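You operate a simulated robot arm through the tools that you are given. There is no shell and no other tool. Be economical: measure what you need, move in short steps, check, and stop when the job is done.

Carry out the task below with a simulated robot arm. There is one attempt and no reset: what you move stays moved.

Task
The plain jar got a big dose by mistake: reject it and fill the pulp jar on small.
Fine: plain jar in the reject tub; pulp jar in the ring, fill drawer shut, dose button to small before the start; wait for FILLED. Set down upright: plain jar, pulp jar.

It is judged by the outcome, as a careful person would: the job done as asked, and still so three seconds after it is handed in. It fails if anything else is knocked over, pushed out of place, dropped, spilled or broken.

Robot
A 6-joint arm with a two-finger parallel gripper, fixed in place. Base frame: the origin is at the foot of the arm, x ahead of it, y to its left, z up. Readings come in m, degrees, newtons and seconds.
With the tool pointing down near the work surface it reaches from about 0.16 to 0.84 m from the base axis. Its first joint turns from -166.0 to 166.0 degrees. Payload 3.91 kg.
Tool frame: the origin (TCP) lies between the finger pads and is the grasp point; the fingertips stand 0.03 m ahead of it; z points along the fingers, y is the line along which they close. Largest opening 0.11 m; finger width 0.02, thickness 0.01; the body of the gripper, 0.048 by 0.112 m, starts 0.055 m behind the TCP.
Orientation is told as [roll, pitch, yaw] about the base's x, y, z axes, in that order, counted from this pose: with the fingers straight down and closing along the base's y, the tool's x points along the base's -x, its y along +y and its z along -z.

Tools
- The arm moves only by the tool nudge_tool. Its argument "targets" is a list of rows, each an object of numbers (a shift or turn left out is 0, a gripper value left out holds the last): "claw": the closure in counts, from 0 (fully open) to 255 (shut); "tx", "ty", "tz": the shift along the base's x, y, z in units of 500 mm (1.0 is 500 mm); "ax", "ay", "az": the turn, a rotation vector about the base's x, y, z in units of 180 degrees (1.0 is 180 degrees). In form: [{"claw": .., "tx": .., "ty": .., "tz": .., "ax": .., "ay": .., "az": ..}, ...]. A call has 1 to 20 rows; each row is the pose to reach, as a shift and turn from the pose commanded when the call began. A call with a number of a shift or a turn outside -1 to 1 is refused whole. Rows are played at 5 a second. More than 0.05 m and 8.6 degrees between two rows, or a gripper value outside its range, and nothing of the call is played. Where a pose cannot be reached the arm comes as near as it can. A force on the tool above 70 N (or 10 N above the force at the start of the call, whichever is more), or a blocked arm, ends the call early, and 0.2 s more pass. The fingers move at their own pace (about 0.108 m/s each) and stop on an object; they squeeze with about 34 N. The grip force told is the motor's: it shows also when the fingers shut on nothing. Time passes only in rows, and 0.2 s behind the last, so rows that repeat a pose let the fingers close. It gives the time, the measured TCP pose, the force on the tool (base axes), the opening and the grip force at its end, in the units of the frame above (readings bear some noise), with the torque about the TCP (base axes, N m) and any sound that the robot's microphone picked up.
- Cameras (640 x 400 px; columns grow to the right, rows downward): "scene" is fixed at [0.4019, -0.4997, 1.619]; the picture's right is [1.00, 0.08, 0.00], its down [0.04, -0.50, -0.86] and it looks along [-0.07, 0.86, -0.50] (base axes); focal length 318 px, centre (320, 200). "wrist" rides on the gripper at [0.077, 0.007, -0.114] in the tool frame; the picture's right is [-0.09, 1.00, 0.00], its down [-0.80, -0.07, -0.59] and it looks along [-0.59, -0.05, 0.80] (tool axes); focal length 270 px, centre (320, 200). There is no depth. A picture from a camera that has moved, and an enlarged one, comes with that camera's place and axes in the base frame and with its lens.
- camera(camera): a new picture of that camera. It takes no simulated time.
- raise_lower(by): slides the trunk up (or, below 0, down) by that many m; the arm rides with it, the base frame stays. It gives what a move gives, with no picture.
- close_up(camera, box): a new picture of the part [left, top, right, bottom] of that camera's present view, enlarged. It takes no simulated time.
- finish_job(): hands the job in; it is judged then, once.

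Go step by step. Nothing tells you positions but the pictures and the camera data: compare them with the known pose of the tool, close in by small moves and look again before you grip or let go. The budget is 120 turns and 68 pictures, counting those below and the enlarged ones. Unless the task says otherwise, let go and move clear before handing in, and close with one line.

The tools are called after "Request:" by a JSON object that holds its "api" and its "payload". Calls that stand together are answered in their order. nudge_tool: Moves the arm, as the interface text tells. Its arguments: {"type":"object","properties":{"targets":{"type":"array","items":{"type":"object","properties":{"claw":{"type":"number"},"tx":{"type":"number"},"ty":{"type":"number"},"tz":{"type":"number"},"ax":{"type":"number"},"ay":{"type":"number"},"az":{"type":"number"}}}}},"required":["targets"]} The other tools are called the same way: raise_lower (by) slides the trunk up or down; camera (camera) takes a picture; close_up (camera, box) takes an enlarged picture of a part of a camera's view; finish_job () hands the job in.

At the start:

```text
time: 0.0
tool_pos: [0.2232, 0.2795, 1.4329]
tcp_rot: [0.0, 0.1, 0.0]
ft_force: [0.3, -0.5, 0.8]
wrist_torque: [0.0, -0.01, -0.02]
width: 0.1099
gripper_force: 0.0
trunk travel left (down, up): [-0.512, 0.028]
```

scene: 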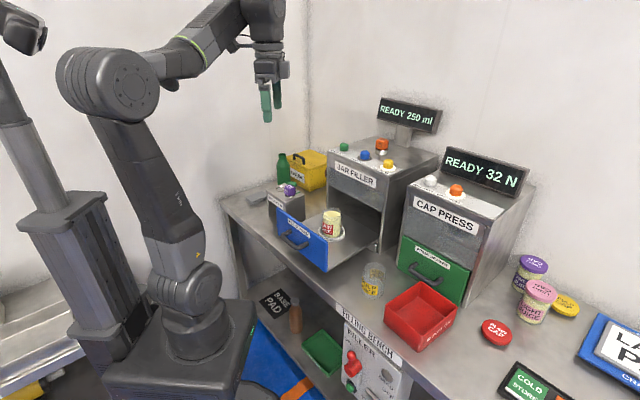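
wrist: 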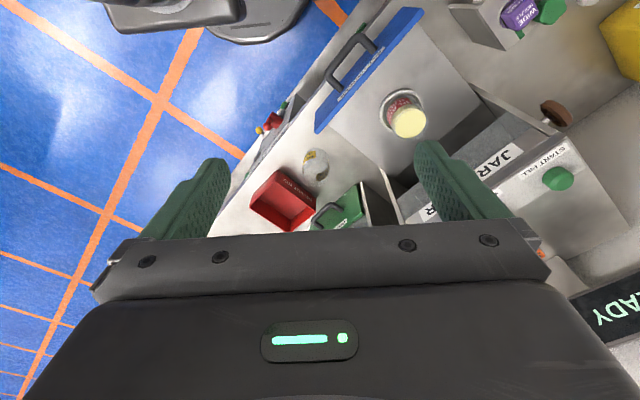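

I see a jar filler with an open blue drawer holding a jar, another glass jar on the bench, and a red tub. I'll zoom in to read the labels.

Request:
{"api": "close_up", "payload": {"camera": "scene", "box": [240, 80, 460, 218]}}

Request:
{"api": "close_up", "payload": {"camera": "scene", "box": [260, 180, 480, 318]}}

Request:
{"api": "close_up", "payload": {"camera": "scene", "box": [320, 262, 540, 400]}}

Request:
{"api": "close_up", "payload": {"camera": "wrist", "box": [220, 20, 540, 240]}}

```text
2.90 times, centred on (350, 149) of scene
camera zoom: at [0.4019, -0.4997, 1.619], right [1.0, 0.08, 0.0], down [0.04, -0.5, -0.86], along [-0.07, 0.86, -0.5], focal length 920 px, centre (233, 348)
```

zoom: 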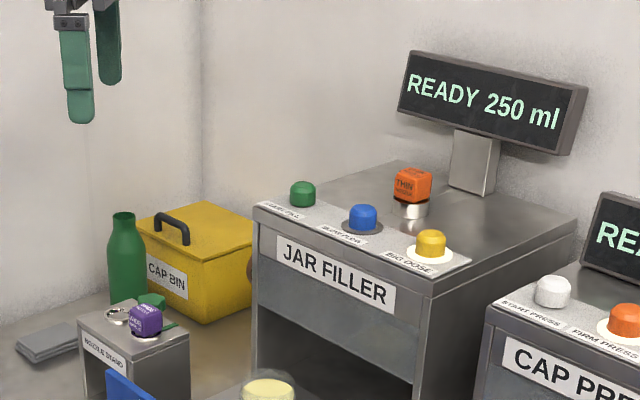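

```text
2.90 times, centred on (370, 249) of scene
camera zoom: at [0.4019, -0.4997, 1.619], right [1.0, 0.08, 0.0], down [0.04, -0.5, -0.86], along [-0.07, 0.86, -0.5], focal length 920 px, centre (175, 58)
```

zoom: 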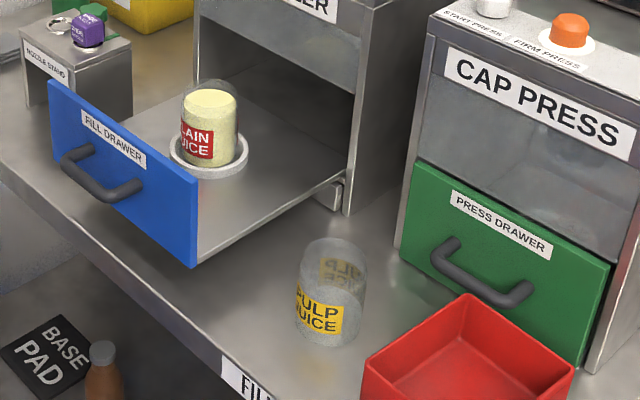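

```text
2.90 times, centred on (430, 331) of scene
camera zoom: at [0.4019, -0.4997, 1.619], right [1.0, 0.08, 0.0], down [0.04, -0.5, -0.86], along [-0.07, 0.86, -0.5], focal length 920 px, centre (1, -180)
```

zoom: 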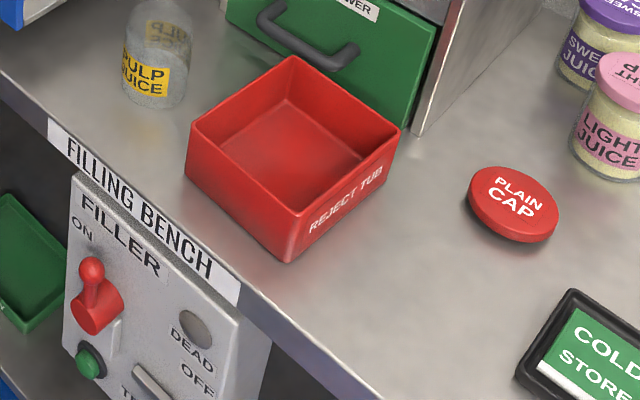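

```text
1.82 times, centred on (380, 130) of wrist
camera zoom: at [0.1481, 0.2877, 1.546], right [0.09, 1.0, 0.0], down [0.8, -0.07, 0.59], along [0.59, -0.05, -0.8], focal length 491 px, centre (211, 327)
```

zoom: 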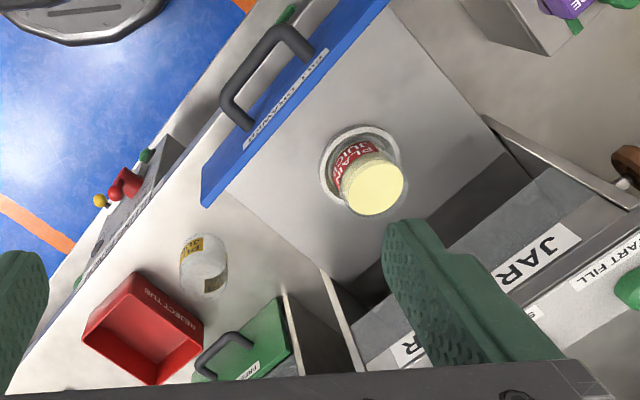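

Plain jar stands in the drawer's ring (top about [0.37, 0.45, 1.01]) and the pulp jar on the bench about [0.51, 0.24, 0.85]. I'll read the button labels and the panel next.

Request:
{"api": "close_up", "payload": {"camera": "scene", "box": [325, 130, 405, 180]}}

Request:
{"api": "close_up", "payload": {"camera": "scene", "box": [325, 325, 425, 400]}}

Request:
{"api": "close_up", "payload": {"camera": "scene", "box": [260, 165, 360, 228]}}

```text
8.00 times, centred on (365, 155) of scene
camera zoom: at [0.4019, -0.4997, 1.619], right [1.0, 0.08, 0.0], down [0.04, -0.5, -0.86], along [-0.07, 0.86, -0.5], focal length 2540 px, centre (-40, 560)
```

zoom: 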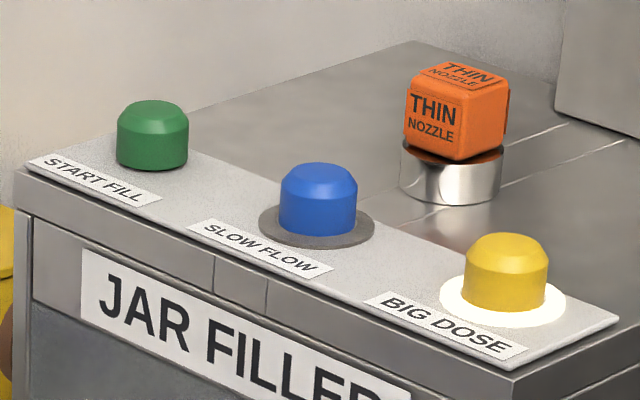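

```text
5.33 times, centred on (375, 362) of scene
camera zoom: at [0.4019, -0.4997, 1.619], right [1.0, 0.08, 0.0], down [0.04, -0.5, -0.86], along [-0.07, 0.86, -0.5], focal length 1693 px, centre (27, -667)
```

zoom: 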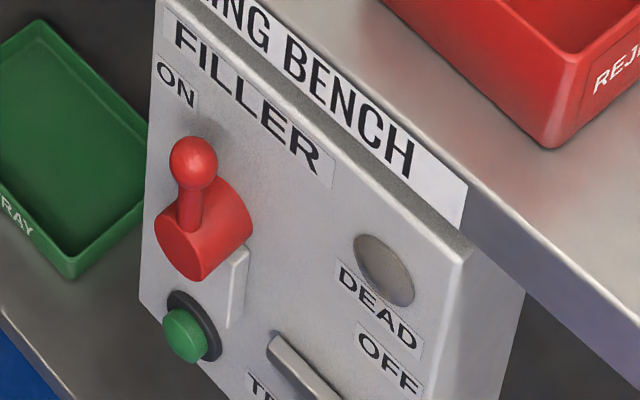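

```text
6.35 times, centred on (310, 196) of scene
camera zoom: at [0.4019, -0.4997, 1.619], right [1.0, 0.08, 0.0], down [0.04, -0.5, -0.86], along [-0.07, 0.86, -0.5], focal length 2016 px, centre (384, 222)
```

zoom: 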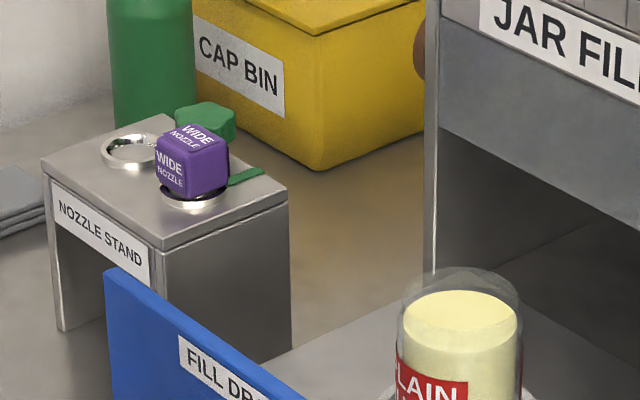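

The dose button currently shows a lit collar (BIG), slow flow is off. The bench front runs about -43° in plan, so I turn the gripper +47° yaw and move above the plain jar.

Request:
{"api": "nudge_tool", "payload": {"targets": [{"claw": 0, "tx": 0.039, "ty": 0.046, "tz": -0.052, "az": 0.037}, {"tx": 0.078, "ty": 0.091, "tz": -0.105, "az": 0.075}, {"tx": 0.117, "ty": 0.137, "tz": -0.157, "az": 0.112}, {"tx": 0.157, "ty": 0.183, "tz": -0.209, "az": 0.149}, {"tx": 0.196, "ty": 0.229, "tz": -0.261, "az": 0.186}, {"tx": 0.235, "ty": 0.274, "tz": -0.314, "az": 0.224}, {"tx": 0.274, "ty": 0.32, "tz": -0.366, "az": 0.261}, {"tx": 0.274, "ty": 0.32, "tz": -0.366, "az": 0.261}]}}

Request:
{"api": "camera", "payload": {"camera": "wrist"}}

Request:
{"api": "camera", "payload": {"camera": "scene"}}

```text
time: 1.8
tool_pos: [0.362, 0.4394, 1.2498]
tcp_rot: [0.1, -0.1, 47.2]
ft_force: [0.4, 0.8, -1.0]
wrist_torque: [-0.02, 0.01, -0.03]
width: 0.1102
gripper_force: 0.0
trunk travel left (down, up): [-0.512, 0.028]
```

```text
58 pictures are left
camera wrist: at [0.3057, 0.3887, 1.3632], right [-0.67, 0.74, 0.0], down [0.6, 0.54, 0.6], along [0.44, 0.4, -0.8], focal length 270 px, centre (320, 200)
```

wrist: 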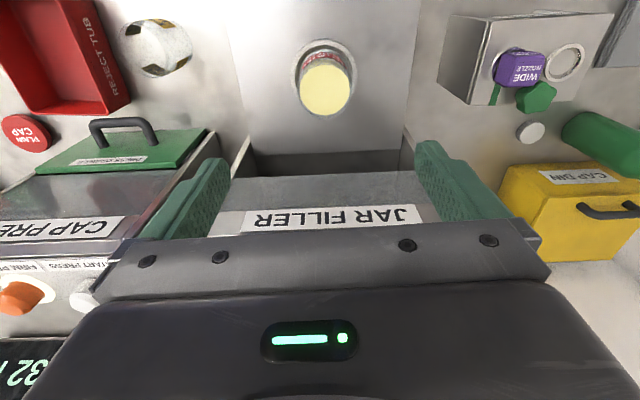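

```text
57 pictures are left
```

scene: 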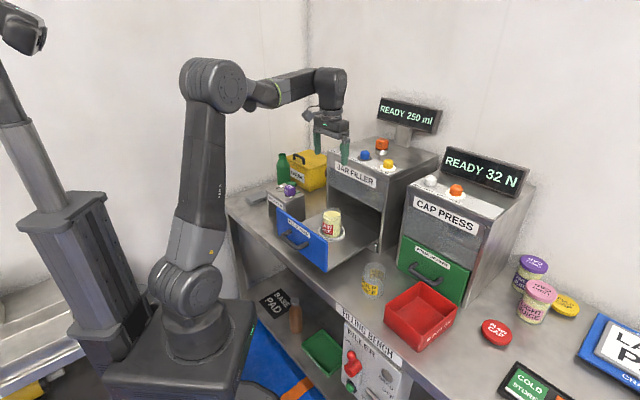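

The drawer lines up with the 47° yaw; the plain jar's axis is near [0.3675, 0.453]. I descend around it, stopping a bit above grip height to check.

Request:
{"api": "nudge_tool", "payload": {"targets": [{"claw": 0, "tx": 0.011, "ty": 0.027, "tz": -0.07}, {"tx": 0.011, "ty": 0.027, "tz": -0.15}, {"tx": 0.011, "ty": 0.027, "tz": -0.23}, {"tx": 0.011, "ty": 0.027, "tz": -0.31}, {"tx": 0.011, "ty": 0.027, "tz": -0.38}, {"tx": 0.011, "ty": 0.027, "tz": -0.43}, {"tx": 0.011, "ty": 0.027, "tz": -0.43}]}}

Request:
{"api": "camera", "payload": {"camera": "wrist"}}

Request:
{"api": "close_up", "payload": {"camera": "scene", "box": [250, 120, 410, 270]}}

```text
time: 3.4
tool_pos: [0.3679, 0.4526, 1.0331]
tcp_rot: [0.0, 0.0, 47.0]
ft_force: [0.2, 0.3, 0.7]
wrist_torque: [0.0, 0.04, -0.01]
width: 0.1101
gripper_force: 0.0
trunk travel left (down, up): [-0.512, 0.028]
```

```text
56 pictures are left
camera wrist: at [0.3105, 0.4021, 1.1476], right [-0.67, 0.74, 0.0], down [0.6, 0.54, 0.59], along [0.44, 0.4, -0.8], focal length 270 px, centre (320, 200)
```

wrist: 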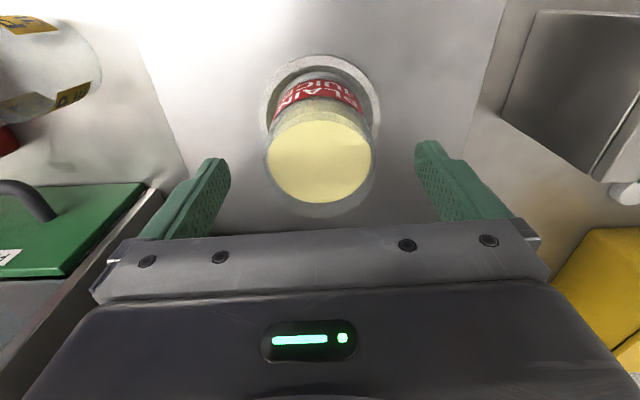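

```text
2.67 times, centred on (330, 195) of scene
camera zoom: at [0.4019, -0.4997, 1.619], right [1.0, 0.08, 0.0], down [0.04, -0.5, -0.86], along [-0.07, 0.86, -0.5], focal length 846 px, centre (293, 213)
```

zoom: 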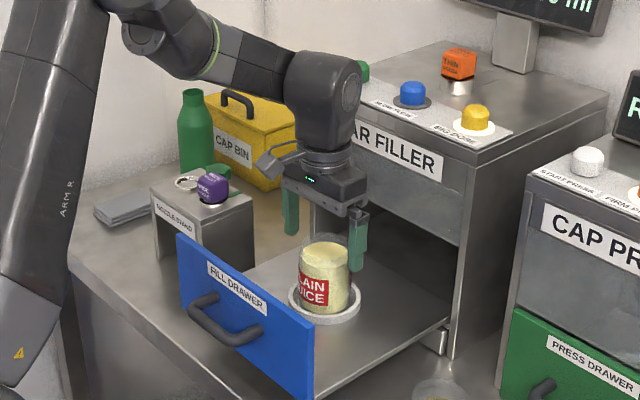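

Centred on the jar; its rim is near z 1.027. I go down to 0.985 and close.

Request:
{"api": "nudge_tool", "payload": {"targets": [{"claw": 0, "tz": -0.05}, {"tz": -0.096}, {"tz": -0.096}, {"claw": 255, "tz": -0.096}, {"tz": -0.096}, {"tz": -0.096}, {"tz": -0.096}]}}

Request:
{"api": "camera", "payload": {"camera": "wrist"}}

```text
time: 5.0
tool_pos: [0.3642, 0.4522, 0.9865]
tcp_rot: [0.0, -0.1, 47.0]
ft_force: [-0.4, 1.2, -0.3]
wrist_torque: [-0.01, -0.01, 0.01]
width: 0.0669
gripper_force: 33.6
trunk travel left (down, up): [-0.512, 0.028]
```

```text
54 pictures are left
camera wrist: at [0.3092, 0.4028, 1.1001], right [-0.67, 0.74, 0.0], down [0.6, 0.54, 0.59], along [0.44, 0.4, -0.8], focal length 270 px, centre (320, 200)
```

wrist: 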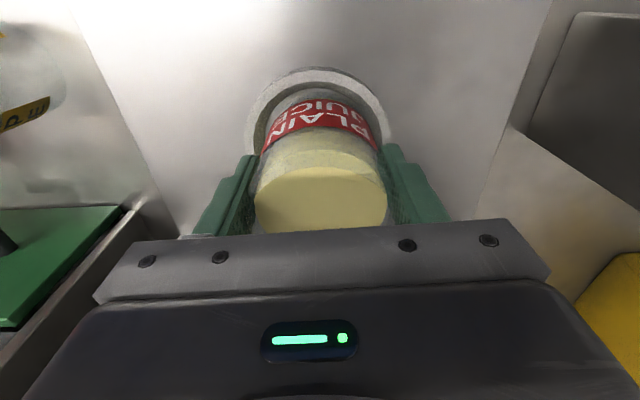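

Jar gripped (0.067 wide). I lift straight up and carry it along the bench to above the reject tub, about [0.633, 0.14].

Request:
{"api": "nudge_tool", "payload": {"targets": [{"claw": 255, "tz": 0.03}, {"tz": 0.09}, {"tz": 0.16}, {"tz": 0.23}, {"tz": 0.29}, {"tz": 0.31}, {"tz": 0.31}]}}

Request:
{"api": "nudge_tool", "payload": {"targets": [{"claw": 255, "tx": 0.0, "ty": -0.04}, {"tx": 0.03, "ty": -0.1}, {"tx": 0.08, "ty": -0.16}, {"tx": 0.13, "ty": -0.22}, {"tx": 0.18, "ty": -0.28}, {"tx": 0.23, "ty": -0.34}, {"tx": 0.28, "ty": -0.4}, {"tx": 0.34, "ty": -0.45}, {"tx": 0.4, "ty": -0.51}, {"tx": 0.45, "ty": -0.56}, {"tx": 0.5, "ty": -0.6}, {"tx": 0.531, "ty": -0.626}, {"tx": 0.531, "ty": -0.626}]}}

Request:
{"api": "camera", "payload": {"camera": "wrist"}}

Request:
{"api": "camera", "payload": {"camera": "scene"}}

```text
time: 6.6
tool_pos: [0.368, 0.4544, 1.1409]
tcp_rot: [0.1, 0.0, 47.0]
ft_force: [-0.5, 1.1, -3.4]
wrist_torque: [-0.04, 0.04, 0.01]
width: 0.0665
gripper_force: 34.1
trunk travel left (down, up): [-0.512, 0.028]
```

```text
time: 9.4
tool_pos: [0.6326, 0.142, 1.1419]
tcp_rot: [0.1, 0.1, 47.0]
ft_force: [-0.8, -0.1, -2.7]
wrist_torque: [0.0, -0.03, 0.01]
width: 0.0669
gripper_force: 33.6
trunk travel left (down, up): [-0.512, 0.028]
```

```text
53 pictures are left
camera wrist: at [0.5751, 0.0914, 1.2563], right [-0.67, 0.74, 0.0], down [0.6, 0.54, 0.59], along [0.44, 0.4, -0.8], focal length 270 px, centre (320, 200)
```

wrist: 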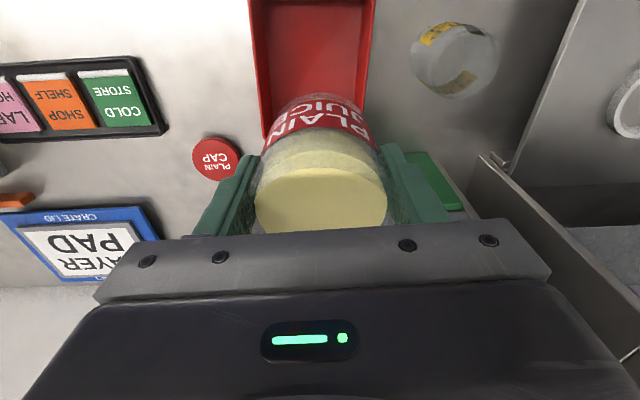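

```text
52 pictures are left
```

scene: 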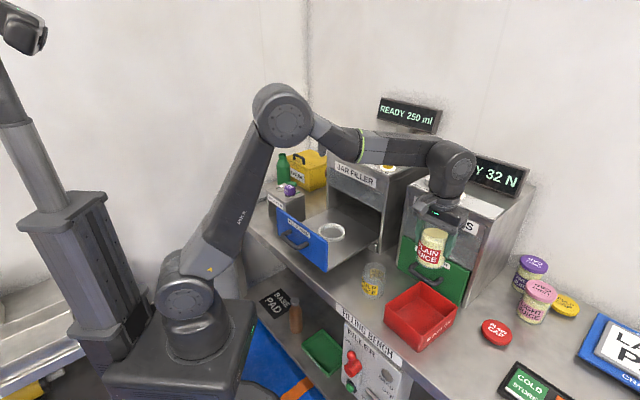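

I'm over the tub; its rim is partly hidden by the jar. I take a close look to locate it exactly.

Request:
{"api": "close_up", "payload": {"camera": "scene", "box": [370, 190, 482, 360]}}

Request:
{"api": "close_up", "payload": {"camera": "wrist", "box": [220, 0, 420, 150]}}

```text
2.35 times, centred on (426, 275) of scene
camera zoom: at [0.4019, -0.4997, 1.619], right [1.0, 0.08, 0.0], down [0.04, -0.5, -0.86], along [-0.07, 0.86, -0.5], focal length 747 px, centre (71, 24)
```

zoom: 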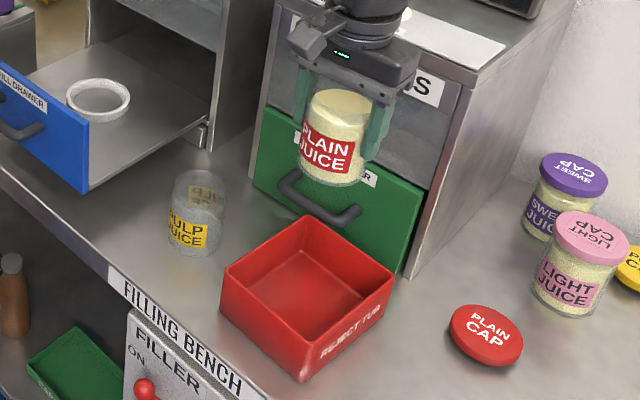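

```text
2.67 times, centred on (320, 75) of wrist
camera zoom: at [0.5751, 0.0914, 1.2563], right [-0.67, 0.74, 0.0], down [0.6, 0.54, 0.59], along [0.44, 0.4, -0.8], focal length 721 px, centre (320, 533)
```

zoom: 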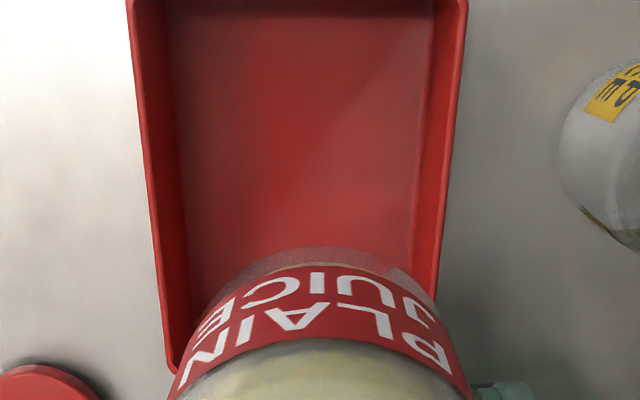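

The tub's rim centre is about [0.631, 0.133, 0.923], turned about 40°. I align yaw and lower the jar most of the way in.

Request:
{"api": "nudge_tool", "payload": {"targets": [{"claw": 255, "tx": -0.004, "ty": -0.014, "az": -0.02}, {"tx": -0.004, "ty": -0.014, "az": -0.04, "tz": -0.05}, {"tx": -0.004, "ty": -0.014, "az": -0.04, "tz": -0.11}, {"tx": -0.004, "ty": -0.014, "az": -0.04, "tz": -0.17}, {"tx": -0.004, "ty": -0.014, "az": -0.04, "tz": -0.23}, {"tx": -0.004, "ty": -0.014, "az": -0.04, "tz": -0.26}, {"tx": -0.004, "ty": -0.014, "az": -0.04, "tz": -0.26}]}}

Request:
{"api": "close_up", "payload": {"camera": "scene", "box": [370, 220, 482, 360]}}

Request:
{"api": "camera", "payload": {"camera": "wrist"}}

```text
time: 11.0
tool_pos: [0.6301, 0.1329, 1.0096]
tcp_rot: [-0.1, 0.1, 39.8]
ft_force: [0.6, -0.2, -2.2]
wrist_torque: [-0.01, -0.01, -0.01]
width: 0.0667
gripper_force: 33.6
trunk travel left (down, up): [-0.512, 0.028]
```

```text
2.86 times, centred on (426, 290) of scene
camera zoom: at [0.4019, -0.4997, 1.619], right [1.0, 0.08, 0.0], down [0.04, -0.5, -0.86], along [-0.07, 0.86, -0.5], focal length 907 px, centre (17, -57)
```

zoom: 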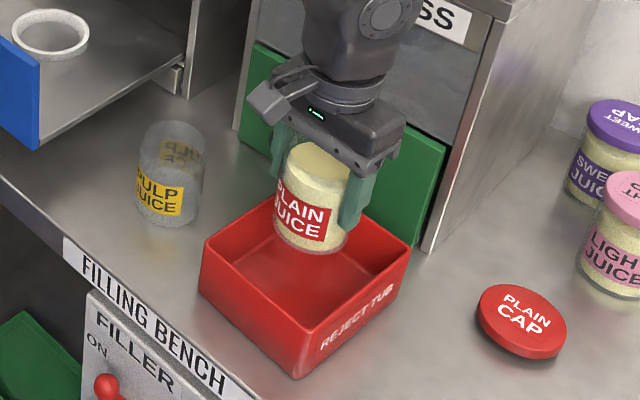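

```text
48 pictures are left
camera wrist: at [0.5678, 0.0897, 1.1245], right [-0.57, 0.82, 0.0], down [0.66, 0.46, 0.59], along [0.49, 0.34, -0.8], focal length 270 px, centre (320, 200)
```

wrist: 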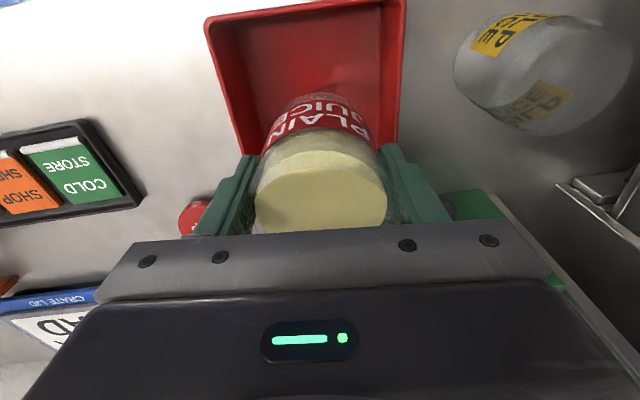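

Centred in the tub within a couple of mm and square to it. I lower near the floor and watch the force.

Request:
{"api": "nudge_tool", "payload": {"targets": [{"claw": 255, "tz": -0.04}, {"tz": -0.08}, {"tz": -0.12}, {"tz": -0.136}, {"tz": -0.144}, {"tz": -0.144}]}}

Request:
{"api": "close_up", "payload": {"camera": "scene", "box": [370, 220, 482, 360]}}

```text
time: 12.4
tool_pos: [0.6312, 0.134, 0.9376]
tcp_rot: [0.1, 0.0, 39.8]
ft_force: [-0.2, 0.0, -3.5]
wrist_torque: [-0.01, 0.03, 0.0]
width: 0.0669
gripper_force: 33.8
trunk travel left (down, up): [-0.512, 0.028]
```

```text
2.86 times, centred on (426, 290) of scene
camera zoom: at [0.4019, -0.4997, 1.619], right [1.0, 0.08, 0.0], down [0.04, -0.5, -0.86], along [-0.07, 0.86, -0.5], focal length 907 px, centre (17, -57)
```

zoom: 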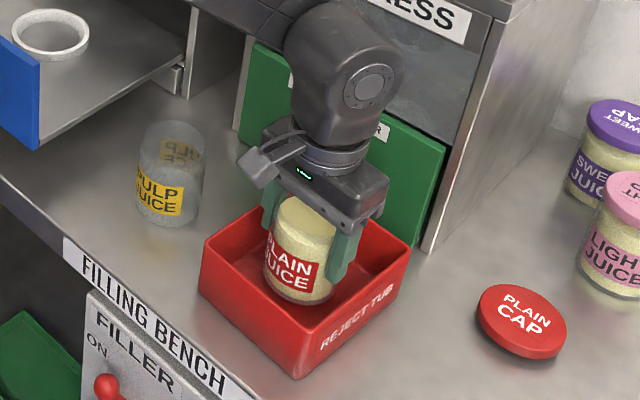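

No contact yet; I creep down in 2 mm steps.

Request:
{"api": "nudge_tool", "payload": {"targets": [{"claw": 255, "tz": -0.004}, {"tz": -0.008}, {"tz": -0.008}]}}

Request:
{"api": "nudge_tool", "payload": {"targets": [{"claw": 255, "tz": -0.004}, {"tz": -0.008}, {"tz": -0.008}]}}

```text
time: 13.2
tool_pos: [0.6319, 0.134, 0.9355]
tcp_rot: [0.1, 0.0, 39.8]
ft_force: [-0.1, -0.3, -3.3]
wrist_torque: [-0.04, 0.02, 0.05]
width: 0.0667
gripper_force: 34.6
trunk travel left (down, up): [-0.512, 0.028]
```

```text
time: 14.0
tool_pos: [0.6295, 0.1337, 0.9308]
tcp_rot: [0.1, 0.0, 39.8]
ft_force: [0.5, -0.5, -2.9]
wrist_torque: [-0.02, -0.01, -0.01]
width: 0.0666
gripper_force: 34.0
trunk travel left (down, up): [-0.512, 0.028]
```

Request:
{"api": "nudge_tool", "payload": {"targets": [{"claw": 255, "tz": -0.004}, {"tz": -0.006}, {"tz": -0.006}]}}

Request:
{"api": "nudge_tool", "payload": {"targets": [{"claw": 255, "tz": -0.003}, {"tz": -0.006}, {"tz": -0.006}]}}

```text
time: 14.8
tool_pos: [0.6315, 0.1333, 0.9284]
tcp_rot: [0.0, -0.1, 39.7]
ft_force: [0.0, -0.3, -3.0]
wrist_torque: [-0.01, 0.02, 0.03]
width: 0.0669
gripper_force: 34.4
trunk travel left (down, up): [-0.512, 0.028]
```

```text
time: 15.6
tool_pos: [0.6317, 0.133, 0.9248]
tcp_rot: [-0.1, 0.0, 39.8]
ft_force: [-0.4, -0.3, 3.1]
wrist_torque: [-0.11, -0.02, -0.06]
width: 0.0665
gripper_force: 34.0
trunk travel left (down, up): [-0.512, 0.028]
```

The jar now stands on the tub floor (force reversed). I open just enough and rise straight up.

Request:
{"api": "nudge_tool", "payload": {"targets": [{"claw": 65}, {"claw": 65}, {"claw": 65}]}}

Request:
{"api": "nudge_tool", "payload": {"targets": [{"tz": 0.03}, {"tz": 0.09}, {"tz": 0.16}, {"tz": 0.24}, {"tz": 0.32}, {"tz": 0.4}, {"tz": 0.4}]}}

Request:
{"api": "camera", "payload": {"camera": "wrist"}}

Request:
{"api": "close_up", "payload": {"camera": "scene", "box": [330, 220, 482, 360]}}

```text
time: 16.4
tool_pos: [0.6301, 0.1333, 0.9245]
tcp_rot: [0.0, 0.0, 39.8]
ft_force: [-0.1, 0.4, 0.8]
wrist_torque: [0.01, -0.01, 0.01]
width: 0.0822
gripper_force: 0.0
trunk travel left (down, up): [-0.512, 0.028]
```

```text
time: 18.0
tool_pos: [0.6297, 0.1325, 1.1261]
tcp_rot: [0.1, 0.0, 39.7]
ft_force: [-0.9, -0.1, -0.1]
wrist_torque: [0.03, 0.02, -0.01]
width: 0.0819
gripper_force: 0.0
trunk travel left (down, up): [-0.512, 0.028]
```

```text
46 pictures are left
camera wrist: at [0.5676, 0.0896, 1.2399], right [-0.57, 0.82, 0.0], down [0.66, 0.46, 0.59], along [0.49, 0.34, -0.8], focal length 270 px, centre (320, 200)
```

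wrist: 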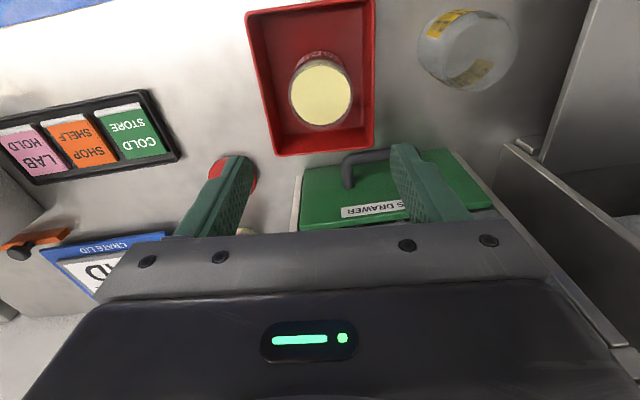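

```text
2.86 times, centred on (406, 290) of scene
camera zoom: at [0.4019, -0.4997, 1.619], right [1.0, 0.08, 0.0], down [0.04, -0.5, -0.86], along [-0.07, 0.86, -0.5], focal length 907 px, centre (74, -57)
```

zoom: 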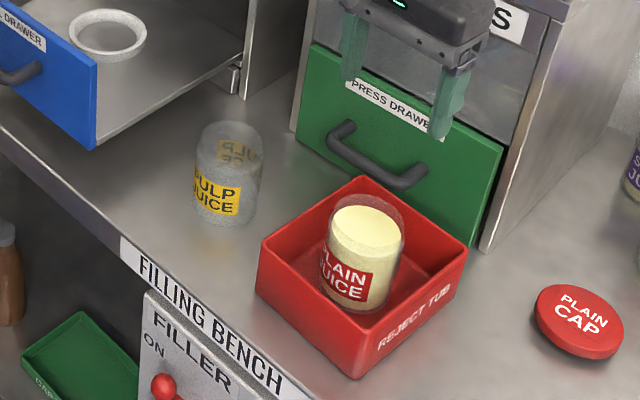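

Plain jar stands upright in the tub. Next I hover over the pulp jar at about [0.51, 0.24].

Request:
{"api": "nudge_tool", "payload": {"targets": [{"claw": 0, "tx": -0.06, "ty": 0.053, "az": 0.01}, {"tx": -0.12, "ty": 0.107, "az": 0.02}, {"tx": -0.18, "ty": 0.16, "az": 0.03}, {"tx": -0.242, "ty": 0.214, "az": 0.04}, {"tx": -0.242, "ty": 0.214, "az": 0.04}]}}

Request:
{"api": "camera", "payload": {"camera": "wrist"}}

Request:
{"api": "close_up", "payload": {"camera": "scene", "box": [330, 240, 420, 310]}}

```text
time: 19.2
tool_pos: [0.5103, 0.2386, 1.1277]
tcp_rot: [0.0, 0.1, 46.9]
ft_force: [0.7, 0.2, -0.2]
wrist_torque: [0.01, -0.04, 0.0]
width: 0.1099
gripper_force: 0.1
trunk travel left (down, up): [-0.512, 0.028]
```

```text
44 pictures are left
camera wrist: at [0.4538, 0.1888, 1.2418], right [-0.67, 0.74, 0.0], down [0.6, 0.54, 0.59], along [0.44, 0.4, -0.8], focal length 270 px, centre (320, 200)
```

wrist: 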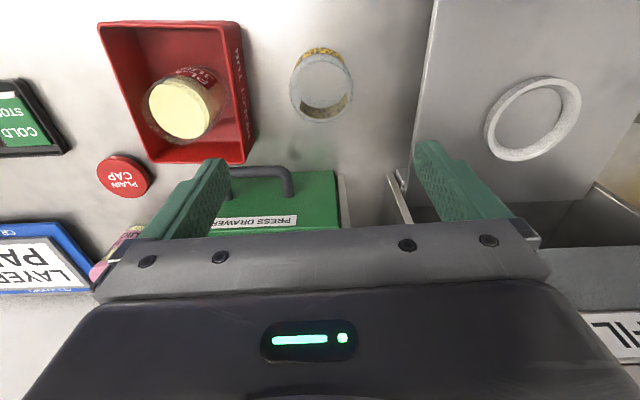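

```text
5.71 times, centred on (375, 275) of scene
camera zoom: at [0.4019, -0.4997, 1.619], right [1.0, 0.08, 0.0], down [0.04, -0.5, -0.86], along [-0.07, 0.86, -0.5], focal length 1814 px, centre (6, -229)
```

zoom: 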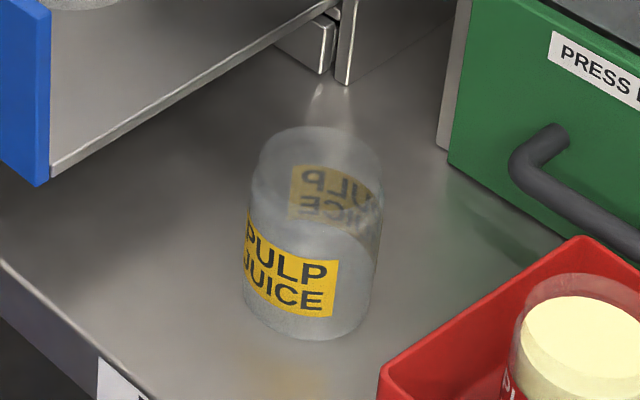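

The pulp jar's rim centre works out to about [0.509, 0.242, 0.948] with base near 0.85. I descend over it and check before gripping.

Request:
{"api": "nudge_tool", "payload": {"targets": [{"claw": 0, "ty": 0.004, "tz": -0.07}, {"ty": 0.004, "tz": -0.14}, {"ty": 0.004, "tz": -0.21}, {"ty": 0.004, "tz": -0.27}, {"ty": 0.004, "tz": -0.27}]}}

Request:
{"api": "camera", "payload": {"camera": "wrist"}}

Request:
{"api": "close_up", "payload": {"camera": "scene", "box": [330, 220, 430, 310]}}

```text
time: 20.4
tool_pos: [0.508, 0.2434, 0.9891]
tcp_rot: [0.0, -0.1, 47.0]
ft_force: [1.2, -0.7, -0.1]
wrist_torque: [0.02, 0.0, -0.02]
width: 0.11
gripper_force: 0.1
trunk travel left (down, up): [-0.512, 0.028]
```

```text
42 pictures are left
camera wrist: at [0.4519, 0.1927, 1.1037], right [-0.67, 0.74, 0.0], down [0.6, 0.54, 0.59], along [0.44, 0.4, -0.8], focal length 270 px, centre (320, 200)
```

wrist: 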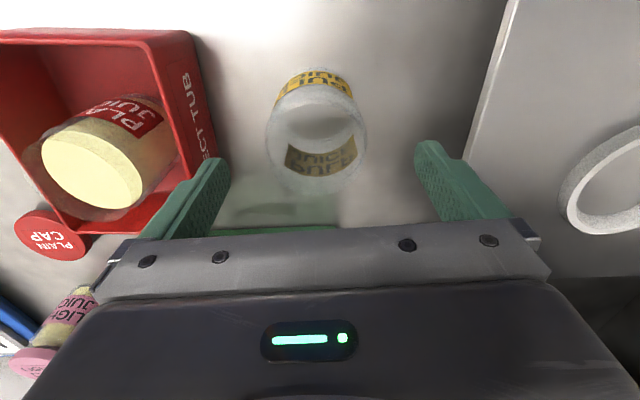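

```text
4.44 times, centred on (380, 265) of scene
camera zoom: at [0.4019, -0.4997, 1.619], right [1.0, 0.08, 0.0], down [0.04, -0.5, -0.86], along [-0.07, 0.86, -0.5], focal length 1411 px, centre (53, -89)
```

zoom: 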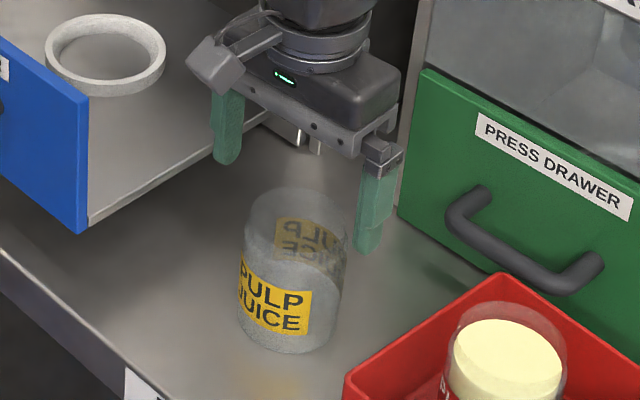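

Centred over the jar. I descend to grip height and close.

Request:
{"api": "nudge_tool", "payload": {"targets": [{"claw": 0, "tz": -0.05}, {"tz": -0.1}, {"tz": -0.14}, {"tz": -0.14}, {"claw": 255, "tz": -0.14}, {"tz": -0.14}, {"tz": -0.14}, {"tz": -0.14}]}}

Request:
{"api": "camera", "payload": {"camera": "wrist"}}

```text
time: 22.2
tool_pos: [0.5105, 0.2405, 0.9206]
tcp_rot: [0.1, -0.1, 47.0]
ft_force: [0.2, -0.9, -0.3]
wrist_torque: [0.02, 0.01, 0.0]
width: 0.0668
gripper_force: 34.1
trunk travel left (down, up): [-0.512, 0.028]
```

```text
40 pictures are left
camera wrist: at [0.4533, 0.1908, 1.0345], right [-0.67, 0.74, 0.0], down [0.6, 0.54, 0.59], along [0.44, 0.4, -0.8], focal length 270 px, centre (320, 200)
```

wrist: 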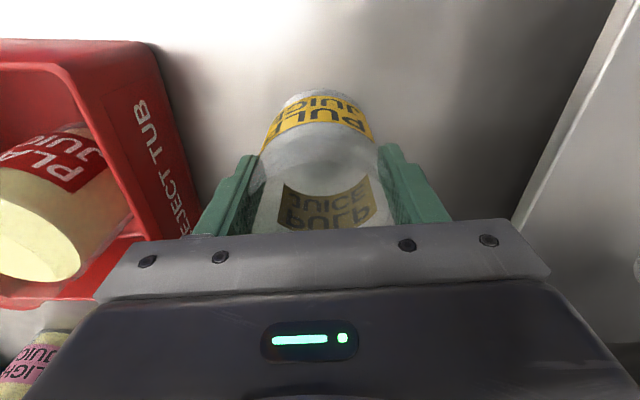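

Pulp jar gripped. I lift and carry it to above the ring, then look.

Request:
{"api": "nudge_tool", "payload": {"targets": [{"claw": 255, "tz": 0.03}, {"tz": 0.09}, {"tz": 0.16}, {"tz": 0.23}, {"tz": 0.29}, {"tz": 0.29}]}}

Request:
{"api": "nudge_tool", "payload": {"targets": [{"claw": 255, "tx": -0.04, "ty": 0.05}, {"tx": -0.09, "ty": 0.12}, {"tx": -0.14, "ty": 0.19}, {"tx": -0.19, "ty": 0.27}, {"tx": -0.24, "ty": 0.35}, {"tx": -0.284, "ty": 0.42}, {"tx": -0.284, "ty": 0.42}]}}

Request:
{"api": "camera", "payload": {"camera": "wrist"}}

Request:
{"api": "close_up", "payload": {"camera": "scene", "box": [270, 150, 400, 260]}}

```text
time: 23.6
tool_pos: [0.5082, 0.2427, 1.0655]
tcp_rot: [0.0, 0.0, 47.0]
ft_force: [-0.4, 0.2, 0.3]
wrist_torque: [0.01, -0.02, 0.0]
width: 0.0668
gripper_force: 34.1
trunk travel left (down, up): [-0.512, 0.028]
```

```text
time: 25.2
tool_pos: [0.3676, 0.4538, 1.0632]
tcp_rot: [-0.1, 0.0, 47.0]
ft_force: [-0.4, 0.2, -0.4]
wrist_torque: [-0.01, -0.04, 0.03]
width: 0.0668
gripper_force: 33.8
trunk travel left (down, up): [-0.512, 0.028]
```

```text
39 pictures are left
camera wrist: at [0.3106, 0.403, 1.1777], right [-0.67, 0.74, 0.0], down [0.6, 0.54, 0.59], along [0.44, 0.4, -0.8], focal length 270 px, centre (320, 200)
```

wrist: 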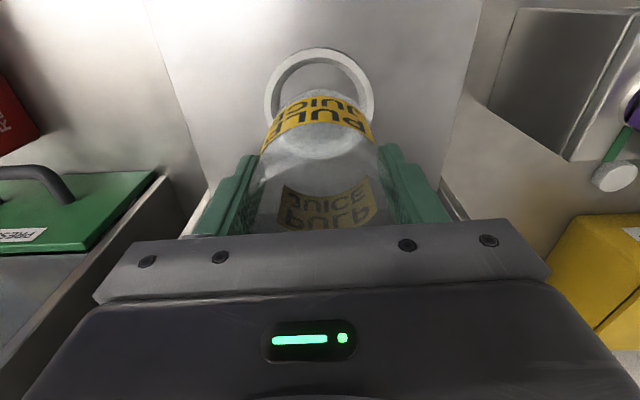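

```text
3.64 times, centred on (335, 205) of scene
camera zoom: at [0.4019, -0.4997, 1.619], right [1.0, 0.08, 0.0], down [0.04, -0.5, -0.86], along [-0.07, 0.86, -0.5], focal length 1154 px, centre (266, 182)
```

zoom: 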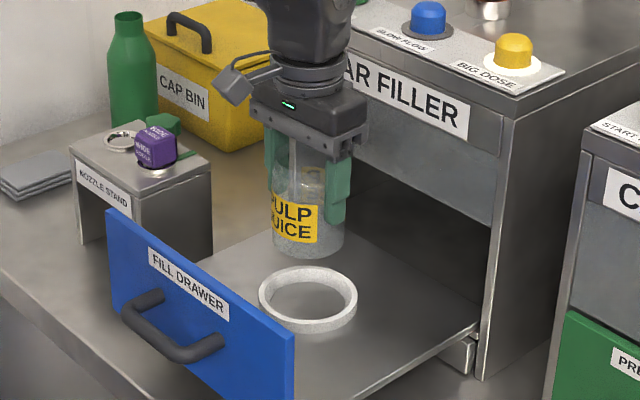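

The ring is centred under the jar at about [0.367, 0.453], with several mm of slack. I lower to just above contact height.

Request:
{"api": "nudge_tool", "payload": {"targets": [{"claw": 255, "tz": -0.05}, {"tz": -0.1}, {"tz": -0.135}, {"tz": -0.148}, {"tz": -0.148}]}}

Request:
{"api": "camera", "payload": {"camera": "wrist"}}

Request:
{"api": "close_up", "payload": {"camera": "scene", "box": [270, 150, 400, 260]}}

```text
time: 26.4
tool_pos: [0.3676, 0.4533, 0.9907]
tcp_rot: [0.0, 0.0, 47.0]
ft_force: [0.4, 0.0, -1.0]
wrist_torque: [0.01, 0.02, -0.04]
width: 0.0665
gripper_force: 33.9
trunk travel left (down, up): [-0.512, 0.028]
```

```text
37 pictures are left
camera wrist: at [0.311, 0.4026, 1.1042], right [-0.67, 0.74, 0.0], down [0.6, 0.54, 0.59], along [0.44, 0.4, -0.8], focal length 270 px, centre (320, 200)
```

wrist: 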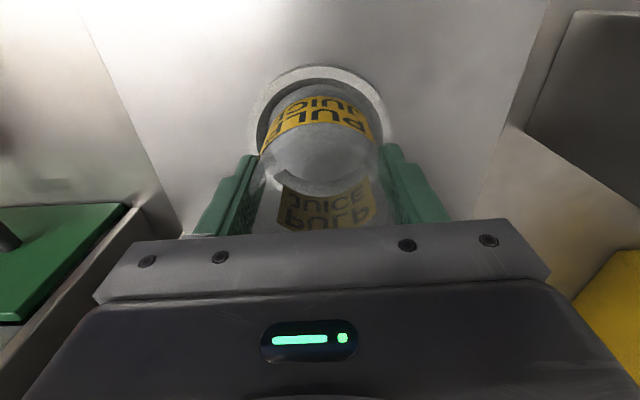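

```text
3.64 times, centred on (335, 205) of scene
camera zoom: at [0.4019, -0.4997, 1.619], right [1.0, 0.08, 0.0], down [0.04, -0.5, -0.86], along [-0.07, 0.86, -0.5], focal length 1154 px, centre (266, 182)
```

zoom: 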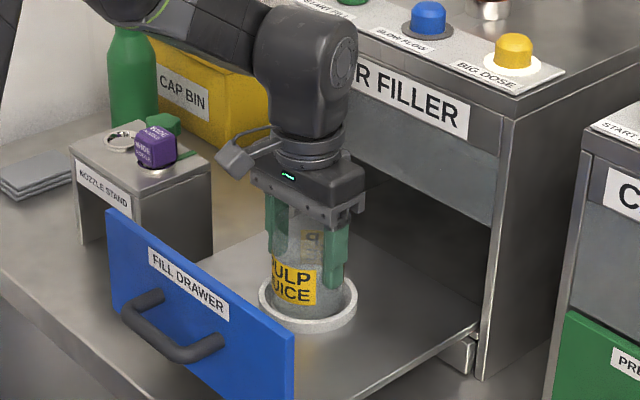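

The jar is inside the ring; I creep down to contact.

Request:
{"api": "nudge_tool", "payload": {"targets": [{"claw": 255, "tz": -0.004}, {"tz": -0.007}, {"tz": -0.007}]}}

Request:
{"api": "nudge_tool", "payload": {"targets": [{"claw": 255, "tz": -0.003}, {"tz": -0.005}, {"tz": -0.005}]}}

```text
time: 27.2
tool_pos: [0.3677, 0.4523, 0.988]
tcp_rot: [0.1, -0.1, 47.0]
ft_force: [-0.8, 0.7, 3.1]
wrist_torque: [0.0, -0.1, 0.04]
width: 0.0665
gripper_force: 33.8
trunk travel left (down, up): [-0.512, 0.028]
```

```text
time: 28.0
tool_pos: [0.3656, 0.4518, 0.9871]
tcp_rot: [0.2, -0.4, 46.9]
ft_force: [0.7, -0.3, 22.2]
wrist_torque: [-0.07, -0.12, 0.33]
width: 0.0668
gripper_force: 33.1
trunk travel left (down, up): [-0.512, 0.028]
```

Contact made (22 N); I ease back 2 mm, release, and rise.

Request:
{"api": "nudge_tool", "payload": {"targets": [{"claw": 255, "tz": 0.004}, {"tz": 0.004}, {"claw": 40, "tz": 0.004}, {"tz": 0.004}, {"tz": 0.004}, {"tz": 0.004}]}}

Request:
{"api": "nudge_tool", "payload": {"targets": [{"claw": 0, "tz": 0.03}, {"tz": 0.1}, {"tz": 0.18}, {"tz": 0.26}, {"tz": 0.34}, {"tz": 0.42}, {"tz": 0.46}, {"tz": 0.46}]}}

Request:
{"api": "camera", "payload": {"camera": "wrist"}}

Request:
{"api": "camera", "payload": {"camera": "scene"}}

```text
time: 29.4
tool_pos: [0.3674, 0.452, 0.9867]
tcp_rot: [0.0, -0.1, 47.0]
ft_force: [0.7, 0.3, -0.3]
wrist_torque: [-0.03, -0.02, -0.01]
width: 0.0925
gripper_force: 0.0
trunk travel left (down, up): [-0.512, 0.028]
```

```text
time: 31.2
tool_pos: [0.3674, 0.4499, 1.2174]
tcp_rot: [0.0, 0.1, 47.0]
ft_force: [-0.1, 0.2, -0.6]
wrist_torque: [-0.01, 0.03, 0.01]
width: 0.1099
gripper_force: 0.0
trunk travel left (down, up): [-0.512, 0.028]
```

```text
35 pictures are left
camera wrist: at [0.311, 0.4001, 1.3314], right [-0.67, 0.74, 0.0], down [0.6, 0.54, 0.59], along [0.44, 0.4, -0.8], focal length 270 px, centre (320, 200)
```

wrist: 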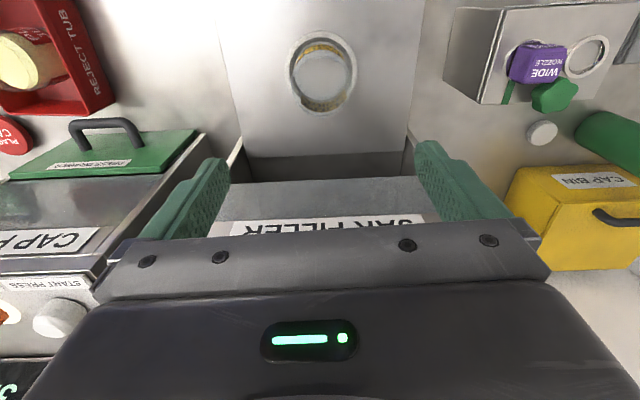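

```text
34 pictures are left
```

scene: 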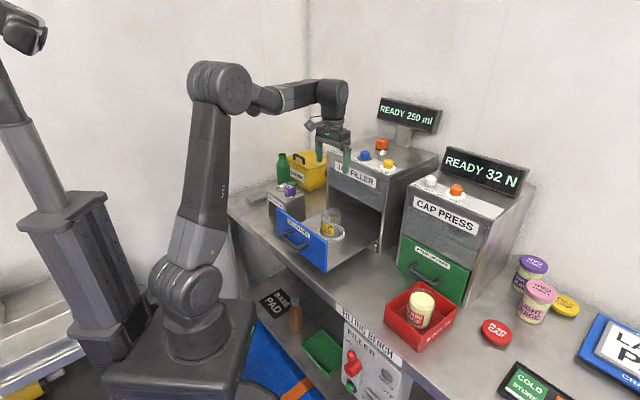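

Pulp jar stands upright in the ring. I back off in front of the drawer with closed fingers, tilted 35° forward, to inspect the panel and handle before pushing.

Request:
{"api": "nudge_tool", "payload": {"targets": [{"claw": 0, "tx": -0.05, "ty": -0.052, "tz": -0.0}, {"tx": -0.1, "ty": -0.105, "ax": 0.02, "ay": -0.019}, {"claw": 255, "tx": -0.16, "ty": -0.17, "tz": -0.03, "ax": 0.045, "ay": -0.042}, {"tx": -0.22, "ty": -0.235, "tz": -0.06, "ax": 0.07, "ay": -0.066}, {"tx": -0.27, "ty": -0.29, "tz": -0.09, "ax": 0.095, "ay": -0.089}, {"tx": -0.31, "ty": -0.33, "tz": -0.11, "ax": 0.12, "ay": -0.112}, {"tx": -0.342, "ty": -0.365, "tz": -0.134, "ax": 0.142, "ay": -0.133}, {"tx": -0.342, "ty": -0.365, "tz": -0.134, "ax": 0.142, "ay": -0.133}]}}

Request:
{"api": "camera", "payload": {"camera": "wrist"}}

Request:
{"api": "camera", "payload": {"camera": "scene"}}

```text
time: 33.0
tool_pos: [0.1971, 0.2695, 1.1482]
tcp_rot: [0.0, -35.0, 47.0]
ft_force: [-0.5, -0.3, -1.2]
wrist_torque: [0.02, -0.01, -0.06]
width: 0.0002
gripper_force: 33.6
trunk travel left (down, up): [-0.512, 0.028]
```

```text
33 pictures are left
camera wrist: at [0.105, 0.1811, 1.1972], right [-0.68, 0.73, 0.05], down [0.27, 0.18, 0.95], along [0.68, 0.66, -0.32], focal length 270 px, centre (320, 200)
```

wrist: 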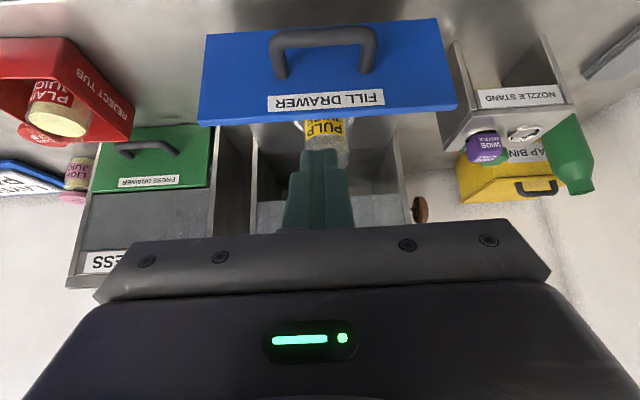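

```text
32 pictures are left
```

scene: 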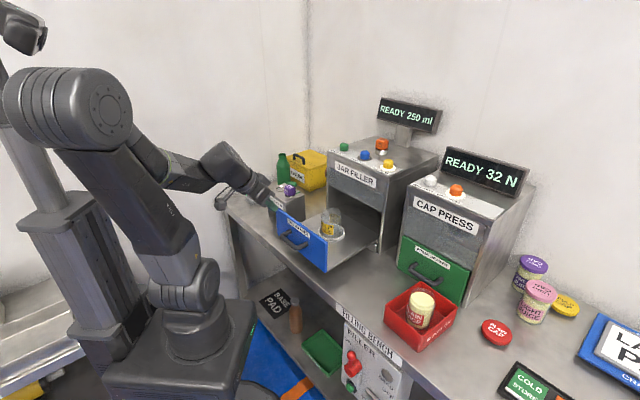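

The panel spans z 0.90–1.026 at n≈0.438 with the handle at z≈0.97. I'll put the fingertips on the panel just above the handle and make first contact.

Request:
{"api": "nudge_tool", "payload": {"targets": [{"claw": 255, "tz": -0.08}, {"tz": -0.16}, {"tx": 0.03, "ty": 0.032, "tz": -0.22}, {"tx": 0.06, "ty": 0.064, "tz": -0.244}, {"tx": 0.085, "ty": 0.091, "tz": -0.244}, {"tx": 0.105, "ty": 0.1126, "tz": -0.244}, {"tx": 0.105, "ty": 0.1126, "tz": -0.244}]}}

Request:
{"api": "camera", "payload": {"camera": "wrist"}}

Request:
{"api": "close_up", "payload": {"camera": "scene", "box": [250, 150, 380, 280]}}

```text
time: 34.6
tool_pos: [0.2488, 0.3259, 1.027]
tcp_rot: [0.0, -35.0, 47.0]
ft_force: [0.7, 0.4, -0.5]
wrist_torque: [0.01, 0.02, 0.03]
width: 0.0
gripper_force: 33.5
trunk travel left (down, up): [-0.512, 0.028]
```

```text
31 pictures are left
camera wrist: at [0.1573, 0.2376, 1.0757], right [-0.68, 0.73, 0.05], down [0.27, 0.18, 0.95], along [0.68, 0.66, -0.32], focal length 270 px, centre (320, 200)
```

wrist: 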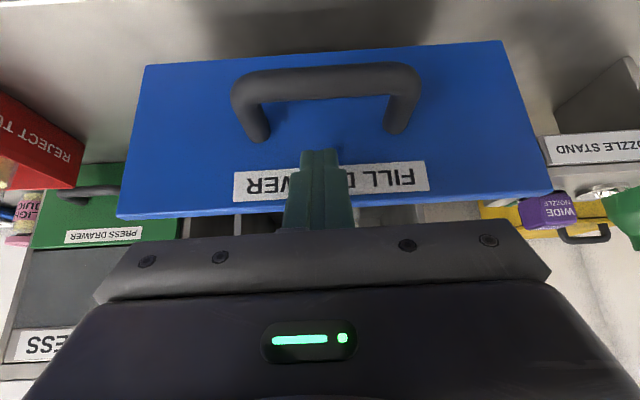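

```text
3.08 times, centred on (315, 215) of scene
camera zoom: at [0.4019, -0.4997, 1.619], right [1.0, 0.08, 0.0], down [0.04, -0.5, -0.86], along [-0.07, 0.86, -0.5], focal length 977 px, centre (335, 154)
```

zoom: 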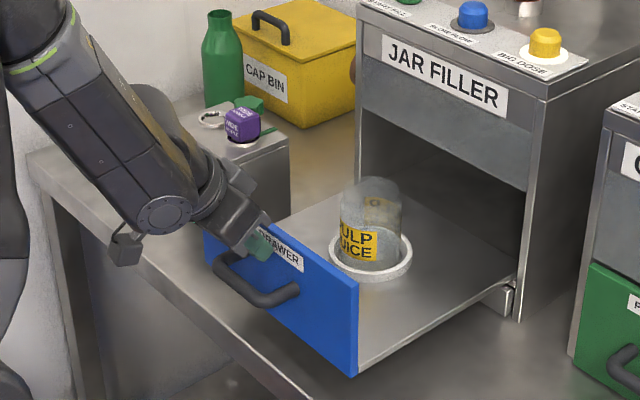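

Tips are right at the label above the handle. I push the drawer slowly in.

Request:
{"api": "nudge_tool", "payload": {"targets": [{"claw": 255, "tx": 0.01, "ty": 0.011}, {"tx": 0.02, "ty": 0.022}, {"tx": 0.03, "ty": 0.032}, {"tx": 0.042, "ty": 0.045}, {"tx": 0.054, "ty": 0.058}, {"tx": 0.068, "ty": 0.073}, {"tx": 0.068, "ty": 0.073}]}}

Request:
{"api": "close_up", "payload": {"camera": "scene", "box": [250, 150, 380, 280]}}

```text
time: 36.2
tool_pos: [0.2837, 0.3632, 1.0271]
tcp_rot: [-0.1, -35.1, 47.0]
ft_force: [0.0, 0.0, -0.1]
wrist_torque: [0.01, -0.03, -0.01]
width: 0.0
gripper_force: 34.0
trunk travel left (down, up): [-0.512, 0.028]
```

```text
3.08 times, centred on (315, 215) of scene
camera zoom: at [0.4019, -0.4997, 1.619], right [1.0, 0.08, 0.0], down [0.04, -0.5, -0.86], along [-0.07, 0.86, -0.5], focal length 977 px, centre (335, 154)
```

zoom: 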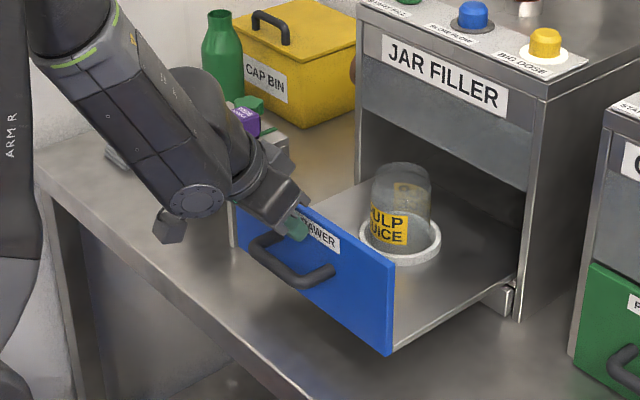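

Drawer slides freely, jar steady. I continue.

Request:
{"api": "nudge_tool", "payload": {"targets": [{"claw": 255, "tx": 0.014, "ty": 0.015}, {"tx": 0.03, "ty": 0.032}, {"tx": 0.047, "ty": 0.05}, {"tx": 0.064, "ty": 0.069}, {"tx": 0.081, "ty": 0.087}, {"tx": 0.098, "ty": 0.105}, {"tx": 0.115, "ty": 0.123}, {"tx": 0.132, "ty": 0.1415}, {"tx": 0.149, "ty": 0.16}, {"tx": 0.163, "ty": 0.175}, {"tx": 0.163, "ty": 0.175}]}}

Request:
{"api": "close_up", "payload": {"camera": "scene", "box": [270, 130, 420, 280]}}

```text
time: 38.6
tool_pos: [0.3648, 0.4501, 1.0281]
tcp_rot: [-0.1, -35.1, 47.0]
ft_force: [0.3, 0.6, 0.2]
wrist_torque: [0.01, 0.02, 0.0]
width: 0.0
gripper_force: 34.3
trunk travel left (down, up): [-0.512, 0.028]
```

```text
2.67 times, centred on (345, 205) of scene
camera zoom: at [0.4019, -0.4997, 1.619], right [1.0, 0.08, 0.0], down [0.04, -0.5, -0.86], along [-0.07, 0.86, -0.5], focal length 846 px, centre (253, 187)
```

zoom: 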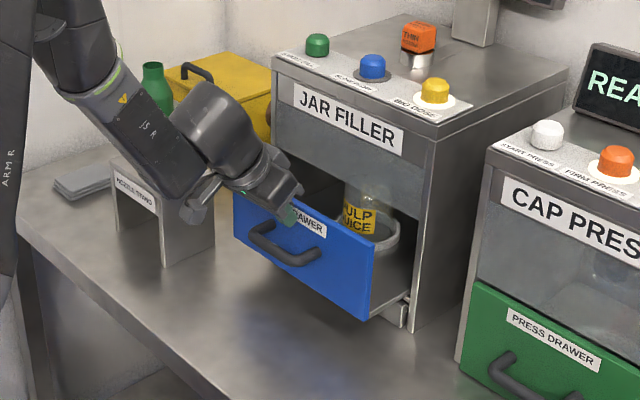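

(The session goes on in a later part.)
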